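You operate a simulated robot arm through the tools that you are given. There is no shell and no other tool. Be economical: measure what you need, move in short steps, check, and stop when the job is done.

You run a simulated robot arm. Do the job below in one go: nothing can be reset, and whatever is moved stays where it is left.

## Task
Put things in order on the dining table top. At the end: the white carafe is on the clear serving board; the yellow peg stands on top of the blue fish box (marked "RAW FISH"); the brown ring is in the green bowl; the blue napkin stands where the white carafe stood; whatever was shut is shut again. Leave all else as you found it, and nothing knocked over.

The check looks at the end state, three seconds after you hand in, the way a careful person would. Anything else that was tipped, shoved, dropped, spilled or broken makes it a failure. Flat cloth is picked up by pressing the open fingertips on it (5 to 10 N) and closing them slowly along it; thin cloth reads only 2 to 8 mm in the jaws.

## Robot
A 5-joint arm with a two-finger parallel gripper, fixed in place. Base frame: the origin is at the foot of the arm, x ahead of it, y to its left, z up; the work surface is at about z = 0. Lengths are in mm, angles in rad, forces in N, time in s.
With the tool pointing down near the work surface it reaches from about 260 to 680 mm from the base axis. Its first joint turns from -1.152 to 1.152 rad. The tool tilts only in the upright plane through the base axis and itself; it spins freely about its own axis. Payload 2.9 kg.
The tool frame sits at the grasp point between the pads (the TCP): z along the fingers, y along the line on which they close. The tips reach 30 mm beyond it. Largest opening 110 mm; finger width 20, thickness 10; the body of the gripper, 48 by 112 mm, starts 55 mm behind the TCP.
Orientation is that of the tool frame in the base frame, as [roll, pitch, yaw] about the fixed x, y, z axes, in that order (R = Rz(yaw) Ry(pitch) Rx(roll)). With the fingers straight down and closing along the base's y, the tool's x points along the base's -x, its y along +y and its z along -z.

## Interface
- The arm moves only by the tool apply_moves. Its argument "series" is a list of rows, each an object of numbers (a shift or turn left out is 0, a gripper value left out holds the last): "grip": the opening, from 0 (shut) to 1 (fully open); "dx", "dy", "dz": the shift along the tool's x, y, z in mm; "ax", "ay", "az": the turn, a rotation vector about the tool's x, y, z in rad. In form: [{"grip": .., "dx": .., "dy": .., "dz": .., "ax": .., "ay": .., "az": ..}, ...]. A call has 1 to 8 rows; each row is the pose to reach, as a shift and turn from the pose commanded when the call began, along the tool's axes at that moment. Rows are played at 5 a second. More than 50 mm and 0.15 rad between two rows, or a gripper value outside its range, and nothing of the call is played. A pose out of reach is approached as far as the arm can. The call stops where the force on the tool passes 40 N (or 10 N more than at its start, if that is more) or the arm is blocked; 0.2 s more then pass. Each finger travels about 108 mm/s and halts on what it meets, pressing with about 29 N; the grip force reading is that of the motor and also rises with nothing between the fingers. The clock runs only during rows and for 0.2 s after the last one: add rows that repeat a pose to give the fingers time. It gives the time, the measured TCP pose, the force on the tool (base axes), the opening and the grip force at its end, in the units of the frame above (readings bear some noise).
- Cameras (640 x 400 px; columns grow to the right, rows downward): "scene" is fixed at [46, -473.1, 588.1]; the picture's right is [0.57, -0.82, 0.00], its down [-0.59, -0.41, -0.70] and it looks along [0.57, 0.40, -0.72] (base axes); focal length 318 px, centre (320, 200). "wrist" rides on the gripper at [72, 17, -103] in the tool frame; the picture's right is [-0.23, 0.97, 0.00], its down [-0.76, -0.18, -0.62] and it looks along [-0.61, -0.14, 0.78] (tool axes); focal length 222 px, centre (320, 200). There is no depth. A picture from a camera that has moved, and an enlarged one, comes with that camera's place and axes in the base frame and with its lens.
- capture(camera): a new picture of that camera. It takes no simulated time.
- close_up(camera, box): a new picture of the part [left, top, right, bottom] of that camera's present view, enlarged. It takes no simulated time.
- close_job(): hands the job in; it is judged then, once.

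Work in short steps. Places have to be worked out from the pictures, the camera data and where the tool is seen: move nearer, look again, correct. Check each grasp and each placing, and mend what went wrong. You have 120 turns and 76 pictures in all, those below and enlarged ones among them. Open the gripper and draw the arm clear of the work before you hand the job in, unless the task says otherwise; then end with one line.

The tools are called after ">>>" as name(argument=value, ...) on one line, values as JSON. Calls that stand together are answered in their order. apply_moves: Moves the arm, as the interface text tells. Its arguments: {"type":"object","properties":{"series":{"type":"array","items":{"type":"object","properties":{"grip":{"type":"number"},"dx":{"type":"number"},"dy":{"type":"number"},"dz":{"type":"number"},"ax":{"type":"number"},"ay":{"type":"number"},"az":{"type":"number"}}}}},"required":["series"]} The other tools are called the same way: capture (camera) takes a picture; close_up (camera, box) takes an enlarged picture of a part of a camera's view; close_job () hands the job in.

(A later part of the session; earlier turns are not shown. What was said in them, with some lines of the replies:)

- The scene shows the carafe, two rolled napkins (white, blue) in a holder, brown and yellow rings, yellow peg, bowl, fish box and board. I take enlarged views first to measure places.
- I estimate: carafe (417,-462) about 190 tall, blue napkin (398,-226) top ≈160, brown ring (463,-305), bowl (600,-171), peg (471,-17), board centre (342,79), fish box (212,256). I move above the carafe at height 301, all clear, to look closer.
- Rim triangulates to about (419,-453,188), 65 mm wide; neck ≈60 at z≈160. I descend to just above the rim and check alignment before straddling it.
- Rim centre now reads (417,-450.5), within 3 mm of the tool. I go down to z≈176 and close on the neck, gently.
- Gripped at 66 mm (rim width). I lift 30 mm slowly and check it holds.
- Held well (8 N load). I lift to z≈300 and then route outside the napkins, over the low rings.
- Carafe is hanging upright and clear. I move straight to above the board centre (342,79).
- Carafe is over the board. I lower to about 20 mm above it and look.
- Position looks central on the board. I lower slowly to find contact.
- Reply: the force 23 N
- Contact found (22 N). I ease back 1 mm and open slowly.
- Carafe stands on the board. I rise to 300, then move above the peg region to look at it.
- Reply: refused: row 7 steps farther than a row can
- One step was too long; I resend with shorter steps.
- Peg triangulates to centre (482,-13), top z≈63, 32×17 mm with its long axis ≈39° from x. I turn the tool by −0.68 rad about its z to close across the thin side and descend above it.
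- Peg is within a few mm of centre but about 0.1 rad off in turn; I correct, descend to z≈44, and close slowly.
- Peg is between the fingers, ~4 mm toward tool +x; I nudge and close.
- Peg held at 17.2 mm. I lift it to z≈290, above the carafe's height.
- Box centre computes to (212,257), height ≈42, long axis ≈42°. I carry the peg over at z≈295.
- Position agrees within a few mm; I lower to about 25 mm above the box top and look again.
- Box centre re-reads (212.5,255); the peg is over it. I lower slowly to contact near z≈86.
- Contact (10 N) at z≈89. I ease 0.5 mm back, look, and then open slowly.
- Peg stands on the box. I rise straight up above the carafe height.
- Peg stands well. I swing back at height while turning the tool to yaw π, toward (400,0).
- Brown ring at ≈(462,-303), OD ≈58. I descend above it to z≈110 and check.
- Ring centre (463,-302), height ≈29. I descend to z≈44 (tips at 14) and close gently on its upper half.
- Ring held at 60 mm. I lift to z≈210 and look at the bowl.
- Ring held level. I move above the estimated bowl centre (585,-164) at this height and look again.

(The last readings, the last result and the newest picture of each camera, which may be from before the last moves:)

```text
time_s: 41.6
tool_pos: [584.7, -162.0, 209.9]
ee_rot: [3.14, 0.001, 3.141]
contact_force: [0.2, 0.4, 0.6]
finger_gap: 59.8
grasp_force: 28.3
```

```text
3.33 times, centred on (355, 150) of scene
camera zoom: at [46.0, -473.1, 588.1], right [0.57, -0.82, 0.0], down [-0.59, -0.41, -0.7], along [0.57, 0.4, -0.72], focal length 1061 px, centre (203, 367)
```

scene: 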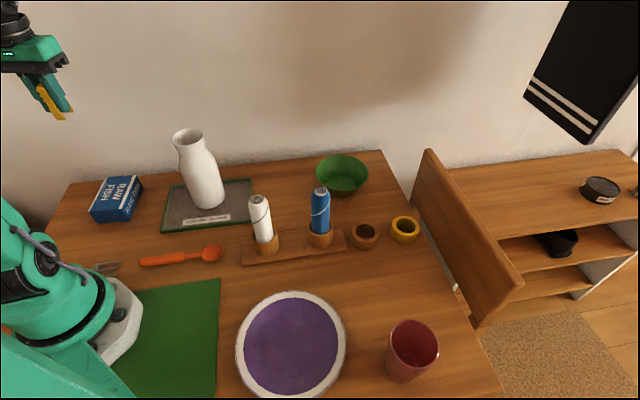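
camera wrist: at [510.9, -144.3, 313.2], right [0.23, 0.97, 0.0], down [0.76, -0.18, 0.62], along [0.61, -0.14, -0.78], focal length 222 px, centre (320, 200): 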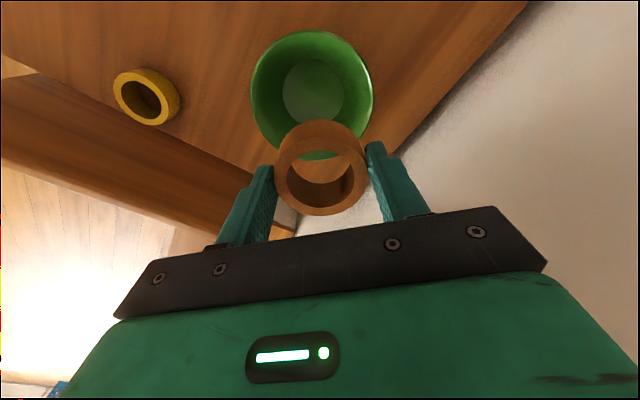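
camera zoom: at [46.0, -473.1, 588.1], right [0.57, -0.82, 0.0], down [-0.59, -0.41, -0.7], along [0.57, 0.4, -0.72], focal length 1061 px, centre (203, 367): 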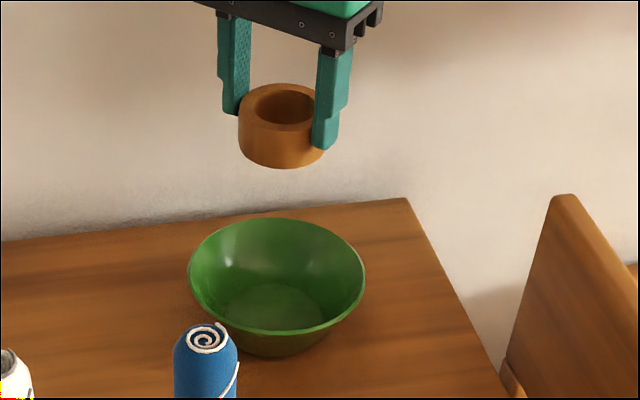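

Bowl rim triangulates to ≈(568,-168) with rim z≈65–70. I shift there, lower to z≈140 and recheck.

>>> apply_moves(series=[{"dx": 8, "dy": -3, "dz": 20}, {"dx": 15, "dy": -6, "dz": 45}, {"dx": 15, "dy": -6, "dz": 68}, {"dx": 15, "dy": -6, "dz": 68}])

>>> capture(camera="wrist")

>>> close_up(camera="scene", box=[280, 90, 430, 210])

```text
time_s: 42.6
tool_pos: [567.6, -168.3, 142.5]
ee_rot: [3.141, 0.0, -3.141]
contact_force: [-0.2, 0.3, -0.3]
finger_gap: 59.5
grasp_force: 28.5
```

```text
32 pictures are left
camera wrist: at [495.7, -151.2, 244.0], right [0.23, 0.97, 0.0], down [0.76, -0.18, 0.62], along [0.61, -0.14, -0.78], focal length 222 px, centre (320, 200)
```

wrist: 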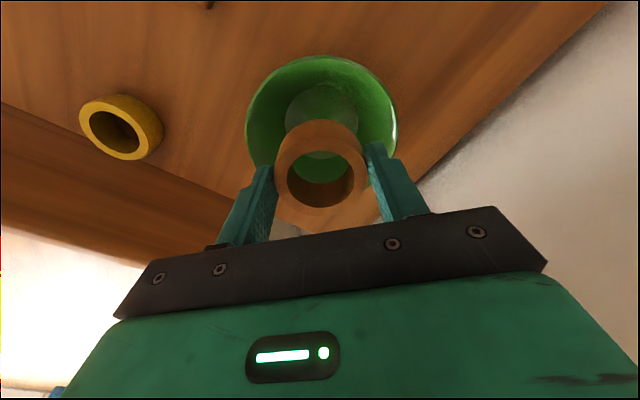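

```text
3.33 times, centred on (355, 150) of scene
camera zoom: at [46.0, -473.1, 588.1], right [0.57, -0.82, 0.0], down [-0.59, -0.41, -0.7], along [0.57, 0.4, -0.72], focal length 1061 px, centre (203, 367)
```

zoom: 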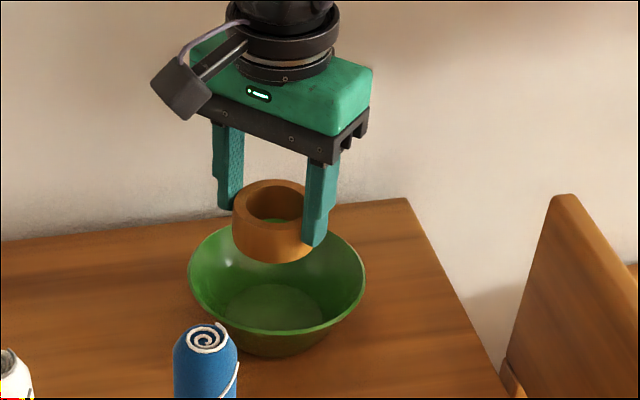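

Combining both views the bowl centre is ≈(576,-167), floor ≈76 wide. I shift 8 mm out and lower until the ring's bottom is about 25 mm above the table.

>>> apply_moves(series=[{"dx": -8, "dy": 1.5, "dz": 0}, {"dx": -8, "dy": 1.5, "dz": 20}, {"dx": -8, "dy": 1.5, "dz": 40}, {"dx": -8, "dy": 1.5, "dz": 56}, {"dx": -8, "dy": 1.5, "dz": 66}, {"dx": -8, "dy": 1.5, "dz": 72}, {"dx": -8, "dy": 1.5, "dz": 72}])

>>> capture(camera="wrist")

>>> close_up(camera="scene", box=[290, 110, 410, 210])

```text
time_s: 44.2
tool_pos: [577.1, -166.9, 68.3]
ee_rot: [3.141, 0.0, -3.141]
contact_force: [-0.1, 0.0, 0.4]
finger_gap: 59.2
grasp_force: 28.8
```

```text
30 pictures are left
camera wrist: at [504.4, -149.8, 171.8], right [0.23, 0.97, 0.0], down [0.76, -0.18, 0.62], along [0.61, -0.14, -0.78], focal length 222 px, centre (320, 200)
```

wrist: 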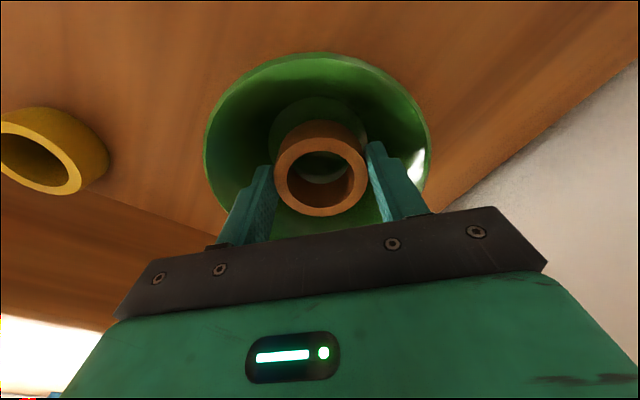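

```text
4.00 times, centred on (350, 160) of scene
camera zoom: at [46.0, -473.1, 588.1], right [0.57, -0.82, 0.0], down [-0.59, -0.41, -0.7], along [0.57, 0.4, -0.72], focal length 1273 px, centre (200, 360)
```

zoom: 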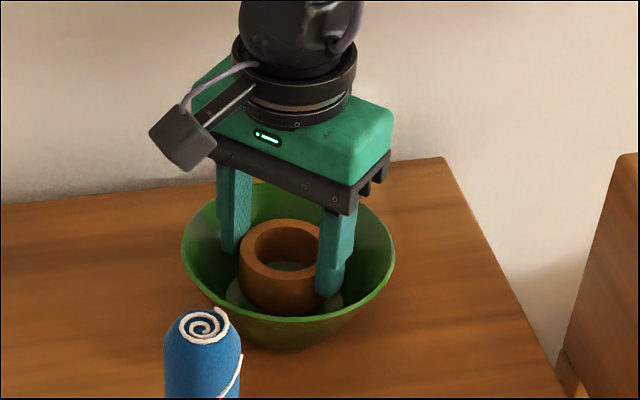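

Ring is well inside and centred. I lower in small steps watching the force.

>>> apply_moves(series=[{"dz": 3}, {"dz": 6}, {"dz": 8}, {"dz": 10}])

```text
time_s: 45.2
tool_pos: [578.3, -166.5, 60.9]
ee_rot: [3.142, 0.0, -3.141]
contact_force: [-0.4, -0.4, 0.5]
finger_gap: 59.1
grasp_force: 29.1
```

>>> apply_moves(series=[{"dz": 2}, {"dz": 4}, {"dz": 5}, {"dz": 6}])

```text
time_s: 46.2
tool_pos: [578.1, -166.1, 55.4]
ee_rot: [-3.139, 0.006, 3.142]
contact_force: [-6.4, 1.6, 24.3]
finger_gap: 58.9
grasp_force: 28.9
```

Contact at z≈56. I ease up 1 mm and open just a few mm, so as not to push the bowl wall.

>>> apply_moves(series=[{"dz": -1}, {"dz": -1, "grip": 0.57}, {"dz": -1, "grip": 0.58}, {"dz": -1, "grip": 0.58}])

>>> capture(camera="wrist")

```text
time_s: 47.2
tool_pos: [576.4, -166.3, 54.0]
ee_rot: [-3.141, -0.003, 3.141]
contact_force: [-0.3, -1.1, -0.8]
finger_gap: 63.4
grasp_force: 0.1
```

```text
28 pictures are left
camera wrist: at [504.6, -149.6, 156.6], right [0.23, 0.97, 0.0], down [0.76, -0.18, 0.62], along [0.61, -0.14, -0.78], focal length 222 px, centre (320, 200)
```

wrist: 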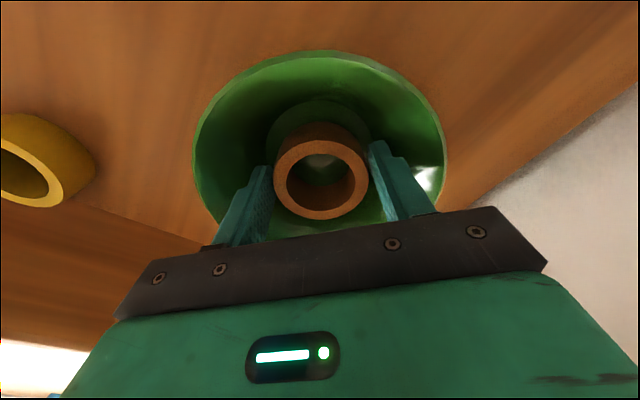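

Released. I rise straight up slowly, then higher.

>>> apply_moves(series=[{"dz": -8}, {"dz": -20}, {"dz": -45, "grip": 0.62}, {"dz": -90}, {"dz": -135}, {"dz": -180}, {"dz": -200}])

>>> capture(camera="scene")

>>> capture(camera="wrist")

```text
time_s: 48.8
tool_pos: [576.3, -167.3, 256.2]
ee_rot: [-3.141, -0.001, 3.141]
contact_force: [0.1, 0.1, 0.5]
finger_gap: 68.2
grasp_force: 0.0
```

```text
27 pictures are left
```

scene: 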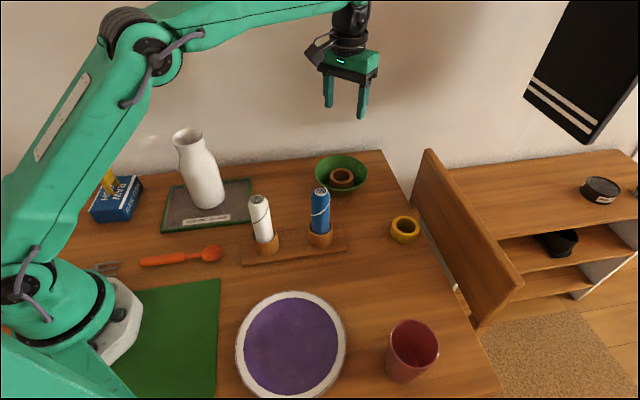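

```text
26 pictures are left
camera wrist: at [504.0, -149.7, 358.6], right [0.23, 0.97, 0.0], down [0.76, -0.18, 0.62], along [0.61, -0.14, -0.78], focal length 222 px, centre (320, 200)
```

wrist: 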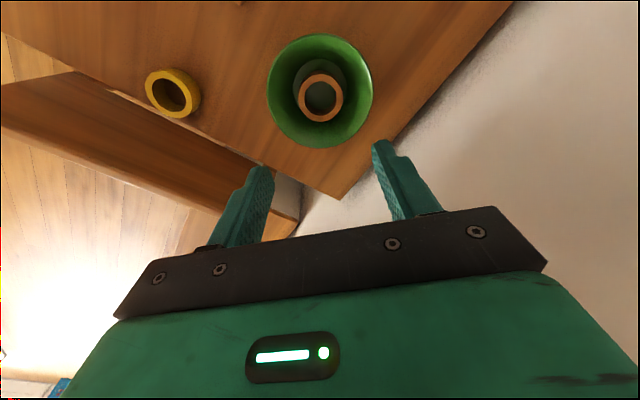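

Ring lies in the bowl. Next the blue napkin: I move above it at z≈256.

>>> apply_moves(series=[{"dx": 25, "dy": -8}, {"dx": 65, "dy": -21}, {"dx": 105, "dy": -35}, {"dx": 145, "dy": -48}, {"dx": 170, "dy": -57}, {"dx": 178, "dy": -59}, {"dx": 178, "dy": -59}])

>>> capture(camera="wrist")

>>> close_up(camera="scene", box=[260, 160, 380, 260])

```text
time_s: 50.4
tool_pos: [398.0, -225.4, 256.4]
ee_rot: [-3.141, -0.001, -3.141]
contact_force: [-0.3, 0.7, -0.5]
finger_gap: 68.1
grasp_force: 0.0
```

```text
25 pictures are left
camera wrist: at [325.5, -208.1, 357.6], right [0.23, 0.97, 0.0], down [0.76, -0.18, 0.62], along [0.61, -0.14, -0.78], focal length 222 px, centre (320, 200)
```

wrist: 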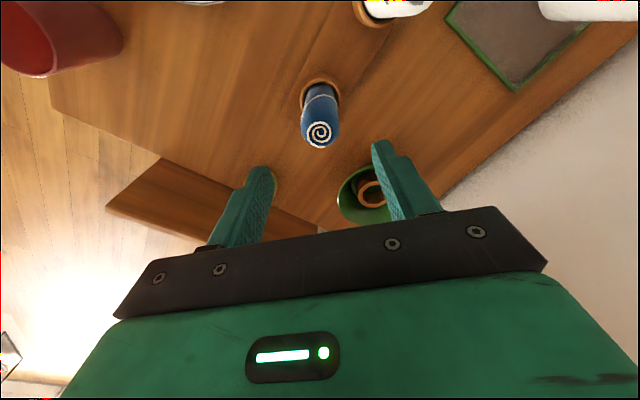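

```text
4.00 times, centred on (320, 210) of scene
camera zoom: at [46.0, -473.1, 588.1], right [0.57, -0.82, 0.0], down [-0.59, -0.41, -0.7], along [0.57, 0.4, -0.72], focal length 1273 px, centre (320, 160)
```

zoom: 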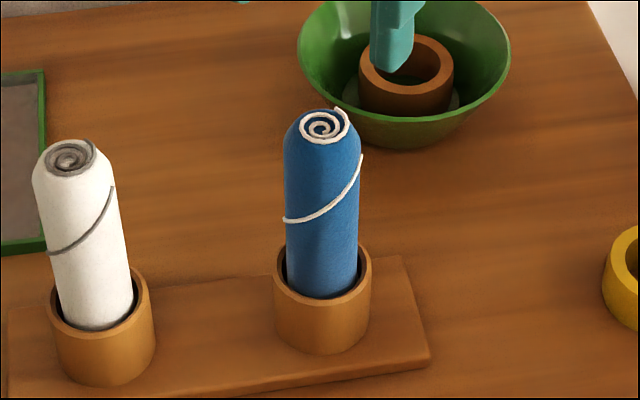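

Napkin top at (402.5,-225,161), ≈37 mm thick. I descend around it to z≈117 and close gently.

>>> apply_moves(series=[{"dx": -4.5, "dz": 30}, {"dx": -4.5, "dz": 70}, {"dx": -4.5, "dz": 110}, {"dx": -4.5, "dz": 139}, {"dx": -4.5, "dz": 139, "grip": 0.5}, {"dx": -4.5, "dz": 139, "grip": 0.4}, {"dx": -4.5, "dz": 139, "grip": 0.35}, {"dx": -4.5, "dz": 139, "grip": 0.3}])

>>> capture(camera="wrist")

```text
time_s: 52.2
tool_pos: [403.6, -225.0, 117.1]
ee_rot: [-3.141, 0.0, 3.14]
contact_force: [-0.6, 0.7, -0.2]
finger_gap: 36.2
grasp_force: 28.4
```

```text
23 pictures are left
camera wrist: at [331.0, -207.4, 218.8], right [0.23, 0.97, 0.0], down [0.76, -0.18, 0.62], along [0.61, -0.14, -0.78], focal length 222 px, centre (320, 200)
```

wrist: 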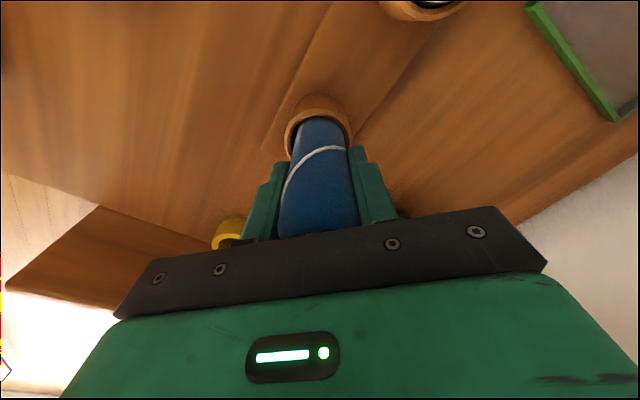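

Napkin gripped at 36 mm. I lift it straight out slowly.

>>> apply_moves(series=[{"dz": -4, "grip": 0.25}, {"dz": -10}, {"dz": -18}, {"dz": -28}, {"dz": -38}, {"dz": -50}, {"dz": -62}, {"dz": -62}])

>>> close_up(camera="scene", box=[240, 110, 400, 260])

```text
time_s: 54.0
tool_pos: [403.8, -225.4, 177.3]
ee_rot: [3.141, 0.0, -3.141]
contact_force: [0.0, 0.0, -0.5]
finger_gap: 36.1
grasp_force: 29.1
```

```text
2.67 times, centred on (320, 185) of scene
camera zoom: at [46.0, -473.1, 588.1], right [0.57, -0.82, 0.0], down [-0.59, -0.41, -0.7], along [0.57, 0.4, -0.72], focal length 849 px, centre (320, 240)
```

zoom: 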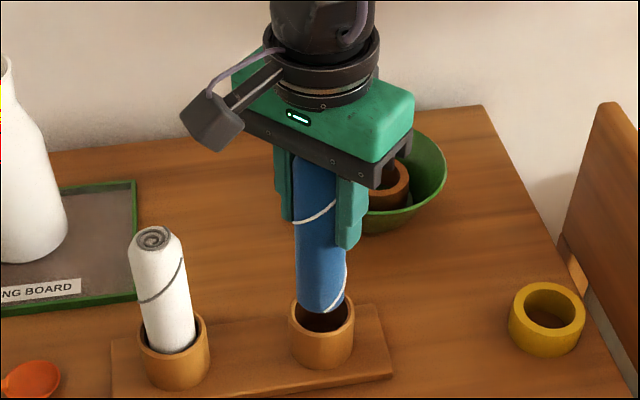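

Napkin is free of the cup. I lift 60 more and carry it to above the carafe's former spot (418,-452).

>>> apply_moves(series=[{"dz": -20}, {"dz": -45}, {"dz": -60, "dy": -15}, {"dz": -60, "dx": -2, "dy": -55}, {"dz": -60, "dx": -5, "dy": -100}, {"dz": -60, "dx": -8, "dy": -145}, {"dz": -60, "dx": -11, "dy": -190}, {"dz": -60, "dx": -14, "dy": -227}])

>>> apply_moves(series=[{"dz": 20}, {"dz": 50}, {"dz": 80}, {"dz": 95}, {"dz": 95}])

>>> close_up(camera="scene", box=[350, 140, 550, 340])

```text
time_s: 55.8
tool_pos: [416.2, -453.4, 236.9]
ee_rot: [3.14, -0.001, 3.142]
contact_force: [0.1, -0.3, -0.3]
finger_gap: 36.3
grasp_force: 29.2
```

```text
time_s: 57.0
tool_pos: [418.3, -452.9, 142.6]
ee_rot: [3.141, 0.0, -3.141]
contact_force: [-0.1, -0.3, -0.5]
finger_gap: 36.2
grasp_force: 28.5
```

```text
2.00 times, centred on (450, 240) of scene
camera zoom: at [46.0, -473.1, 588.1], right [0.57, -0.82, 0.0], down [-0.59, -0.41, -0.7], along [0.57, 0.4, -0.72], focal length 636 px, centre (60, 120)
```

zoom: 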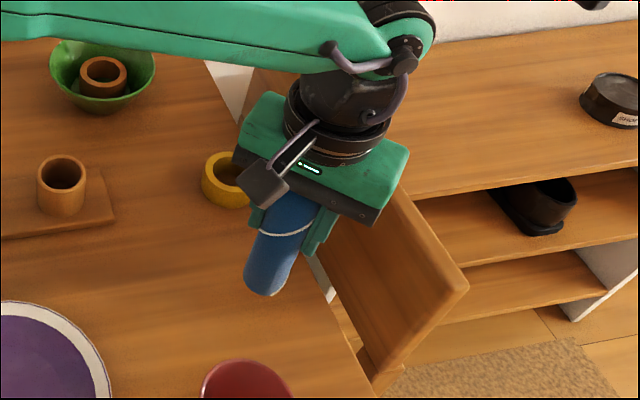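

Good position; I lower in small steps to find the table.

>>> apply_moves(series=[{"dz": 6}, {"dz": 12}, {"dz": 16}, {"dz": 20}, {"dz": 22}])

```text
time_s: 58.2
tool_pos: [417.2, -453.6, 120.4]
ee_rot: [-3.141, 0.0, 3.141]
contact_force: [-0.5, -0.8, -0.3]
finger_gap: 36.3
grasp_force: 29.5
```

>>> apply_moves(series=[{"dz": 2}, {"dz": 4}, {"dz": 5.5}, {"dz": 7}])

```text
time_s: 59.2
tool_pos: [417.8, -453.1, 113.7]
ee_rot: [3.141, 0.001, -3.141]
contact_force: [-0.1, -0.4, -0.3]
finger_gap: 36.2
grasp_force: 29.0
```

>>> apply_moves(series=[{"dz": 1.5}, {"dz": 3}, {"dz": 4.5}])

>>> close_up(camera="scene", box=[380, 200, 500, 310])

```text
time_s: 60.0
tool_pos: [417.3, -453.2, 109.9]
ee_rot: [-3.14, 0.0, -3.141]
contact_force: [0.2, -0.1, -0.7]
finger_gap: 36.3
grasp_force: 29.4
```

```text
3.64 times, centred on (440, 255) of scene
camera zoom: at [46.0, -473.1, 588.1], right [0.57, -0.82, 0.0], down [-0.59, -0.41, -0.7], along [0.57, 0.4, -0.72], focal length 1157 px, centre (-116, 0)
```

zoom: 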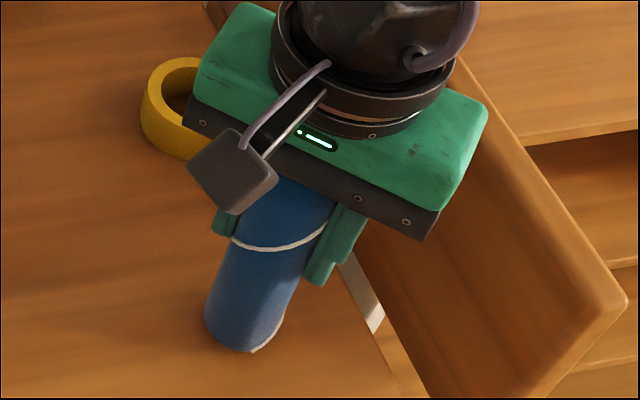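

Nearly at the table; continue in 1 mm steps.

>>> apply_moves(series=[{"dz": 1}, {"dz": 2}, {"dz": 3}, {"dz": 4}])

```text
time_s: 61.0
tool_pos: [416.4, -452.3, 104.9]
ee_rot: [3.141, 0.002, -3.141]
contact_force: [1.0, 0.8, 0.3]
finger_gap: 36.3
grasp_force: 29.4
```

>>> apply_moves(series=[{"dz": 1}, {"dz": 2}])

```text
time_s: 61.6
tool_pos: [418.3, -453.5, 103.8]
ee_rot: [-3.141, 0.0, -3.14]
contact_force: [-1.5, 1.8, 4.1]
finger_gap: 36.1
grasp_force: 29.5
```

Contact (4 N). I open slowly to let it stand.

>>> apply_moves(series=[{"grip": 0.35}, {"grip": 0.38}, {"grip": 0.42}, {"grip": 0.48}, {"grip": 0.55}, {"grip": 0.6}, {"grip": 0.6}])

>>> close_up(camera="scene", box=[380, 200, 500, 310])

>>> capture(camera="wrist")

```text
time_s: 63.2
tool_pos: [416.6, -454.0, 103.8]
ee_rot: [-3.14, -0.002, -3.141]
contact_force: [-0.7, 0.6, -0.4]
finger_gap: 66.1
grasp_force: 0.1
```

```text
3.64 times, centred on (440, 255) of scene
camera zoom: at [46.0, -473.1, 588.1], right [0.57, -0.82, 0.0], down [-0.59, -0.41, -0.7], along [0.57, 0.4, -0.72], focal length 1157 px, centre (-116, 0)
```

zoom: 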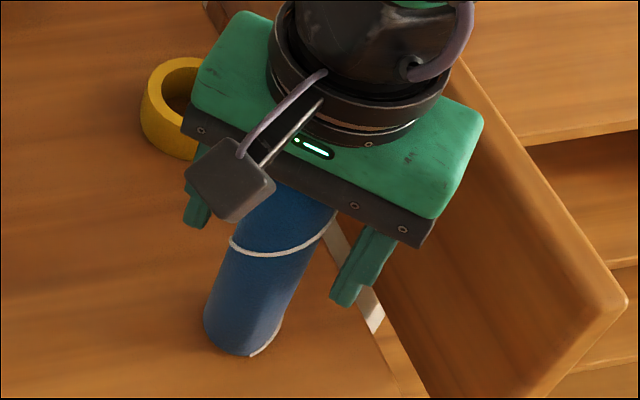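

```text
18 pictures are left
camera wrist: at [345.0, -435.9, 205.8], right [0.23, 0.97, 0.0], down [0.76, -0.18, 0.62], along [0.61, -0.14, -0.78], focal length 222 px, centre (320, 200)
```

wrist: 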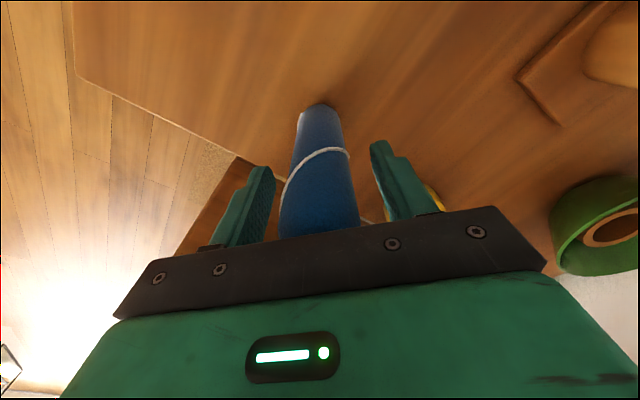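

The napkin stands free between the fingers. I rise straight up and clear.

>>> apply_moves(series=[{"dz": -10}, {"dz": -25}, {"dz": -50}, {"dz": -85}, {"dz": -125}, {"dz": -165}, {"dz": -195}, {"dz": -195}])

>>> apply_moves(series=[{"dx": 10, "dy": 40}, {"dx": 30, "dy": 85}, {"dx": 50, "dy": 130}, {"dx": 70, "dy": 175}, {"dx": 90, "dy": 215}, {"dx": 100, "dy": 223}, {"dx": 100, "dy": 223}])

>>> capture(camera="scene")

>>> close_up(camera="scene", box=[300, 140, 500, 320])

```text
time_s: 65.0
tool_pos: [417.3, -454.4, 299.0]
ee_rot: [-3.141, 0.0, -3.141]
contact_force: [-0.7, 0.0, -0.2]
finger_gap: 66.1
grasp_force: 0.0
```

```text
time_s: 66.6
tool_pos: [317.9, -230.1, 298.0]
ee_rot: [3.141, 0.0, 3.14]
contact_force: [-0.5, 1.0, -0.5]
finger_gap: 66.1
grasp_force: 0.1
```

```text
17 pictures are left
```

scene: 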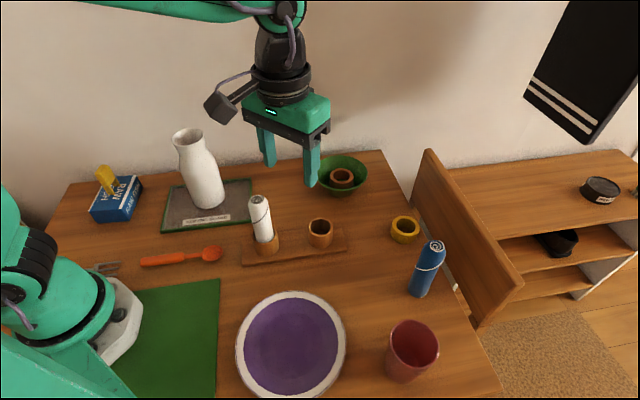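

```text
2.22 times, centred on (400, 230) of scene
camera zoom: at [46.0, -473.1, 588.1], right [0.57, -0.82, 0.0], down [-0.59, -0.41, -0.7], along [0.57, 0.4, -0.72], focal length 707 px, centre (142, 133)
```

zoom: 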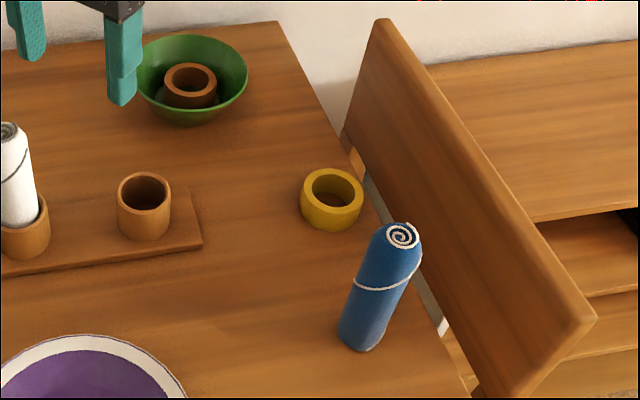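

All pieces are in place and standing. I open the gripper and hand in.

>>> apply_moves(series=[{"grip": 1}, {"grip": 1}, {"grip": 1}])

>>> close_job()

```text
time_s: 67.4
tool_pos: [318.5, -229.3, 299.5]
ee_rot: [-3.141, 0.0, 3.141]
contact_force: [-0.2, 0.7, 0.8]
finger_gap: 109.9
grasp_force: 0.0
```

```text
The job is handed in.
```

The job is handed in: the carafe is on the serving board, the peg stands on the fish box, the brown ring is in the green bowl, and the blue napkin stands where the carafe was; I saw nothing on the table that needed shutting, and nothing was knocked over.
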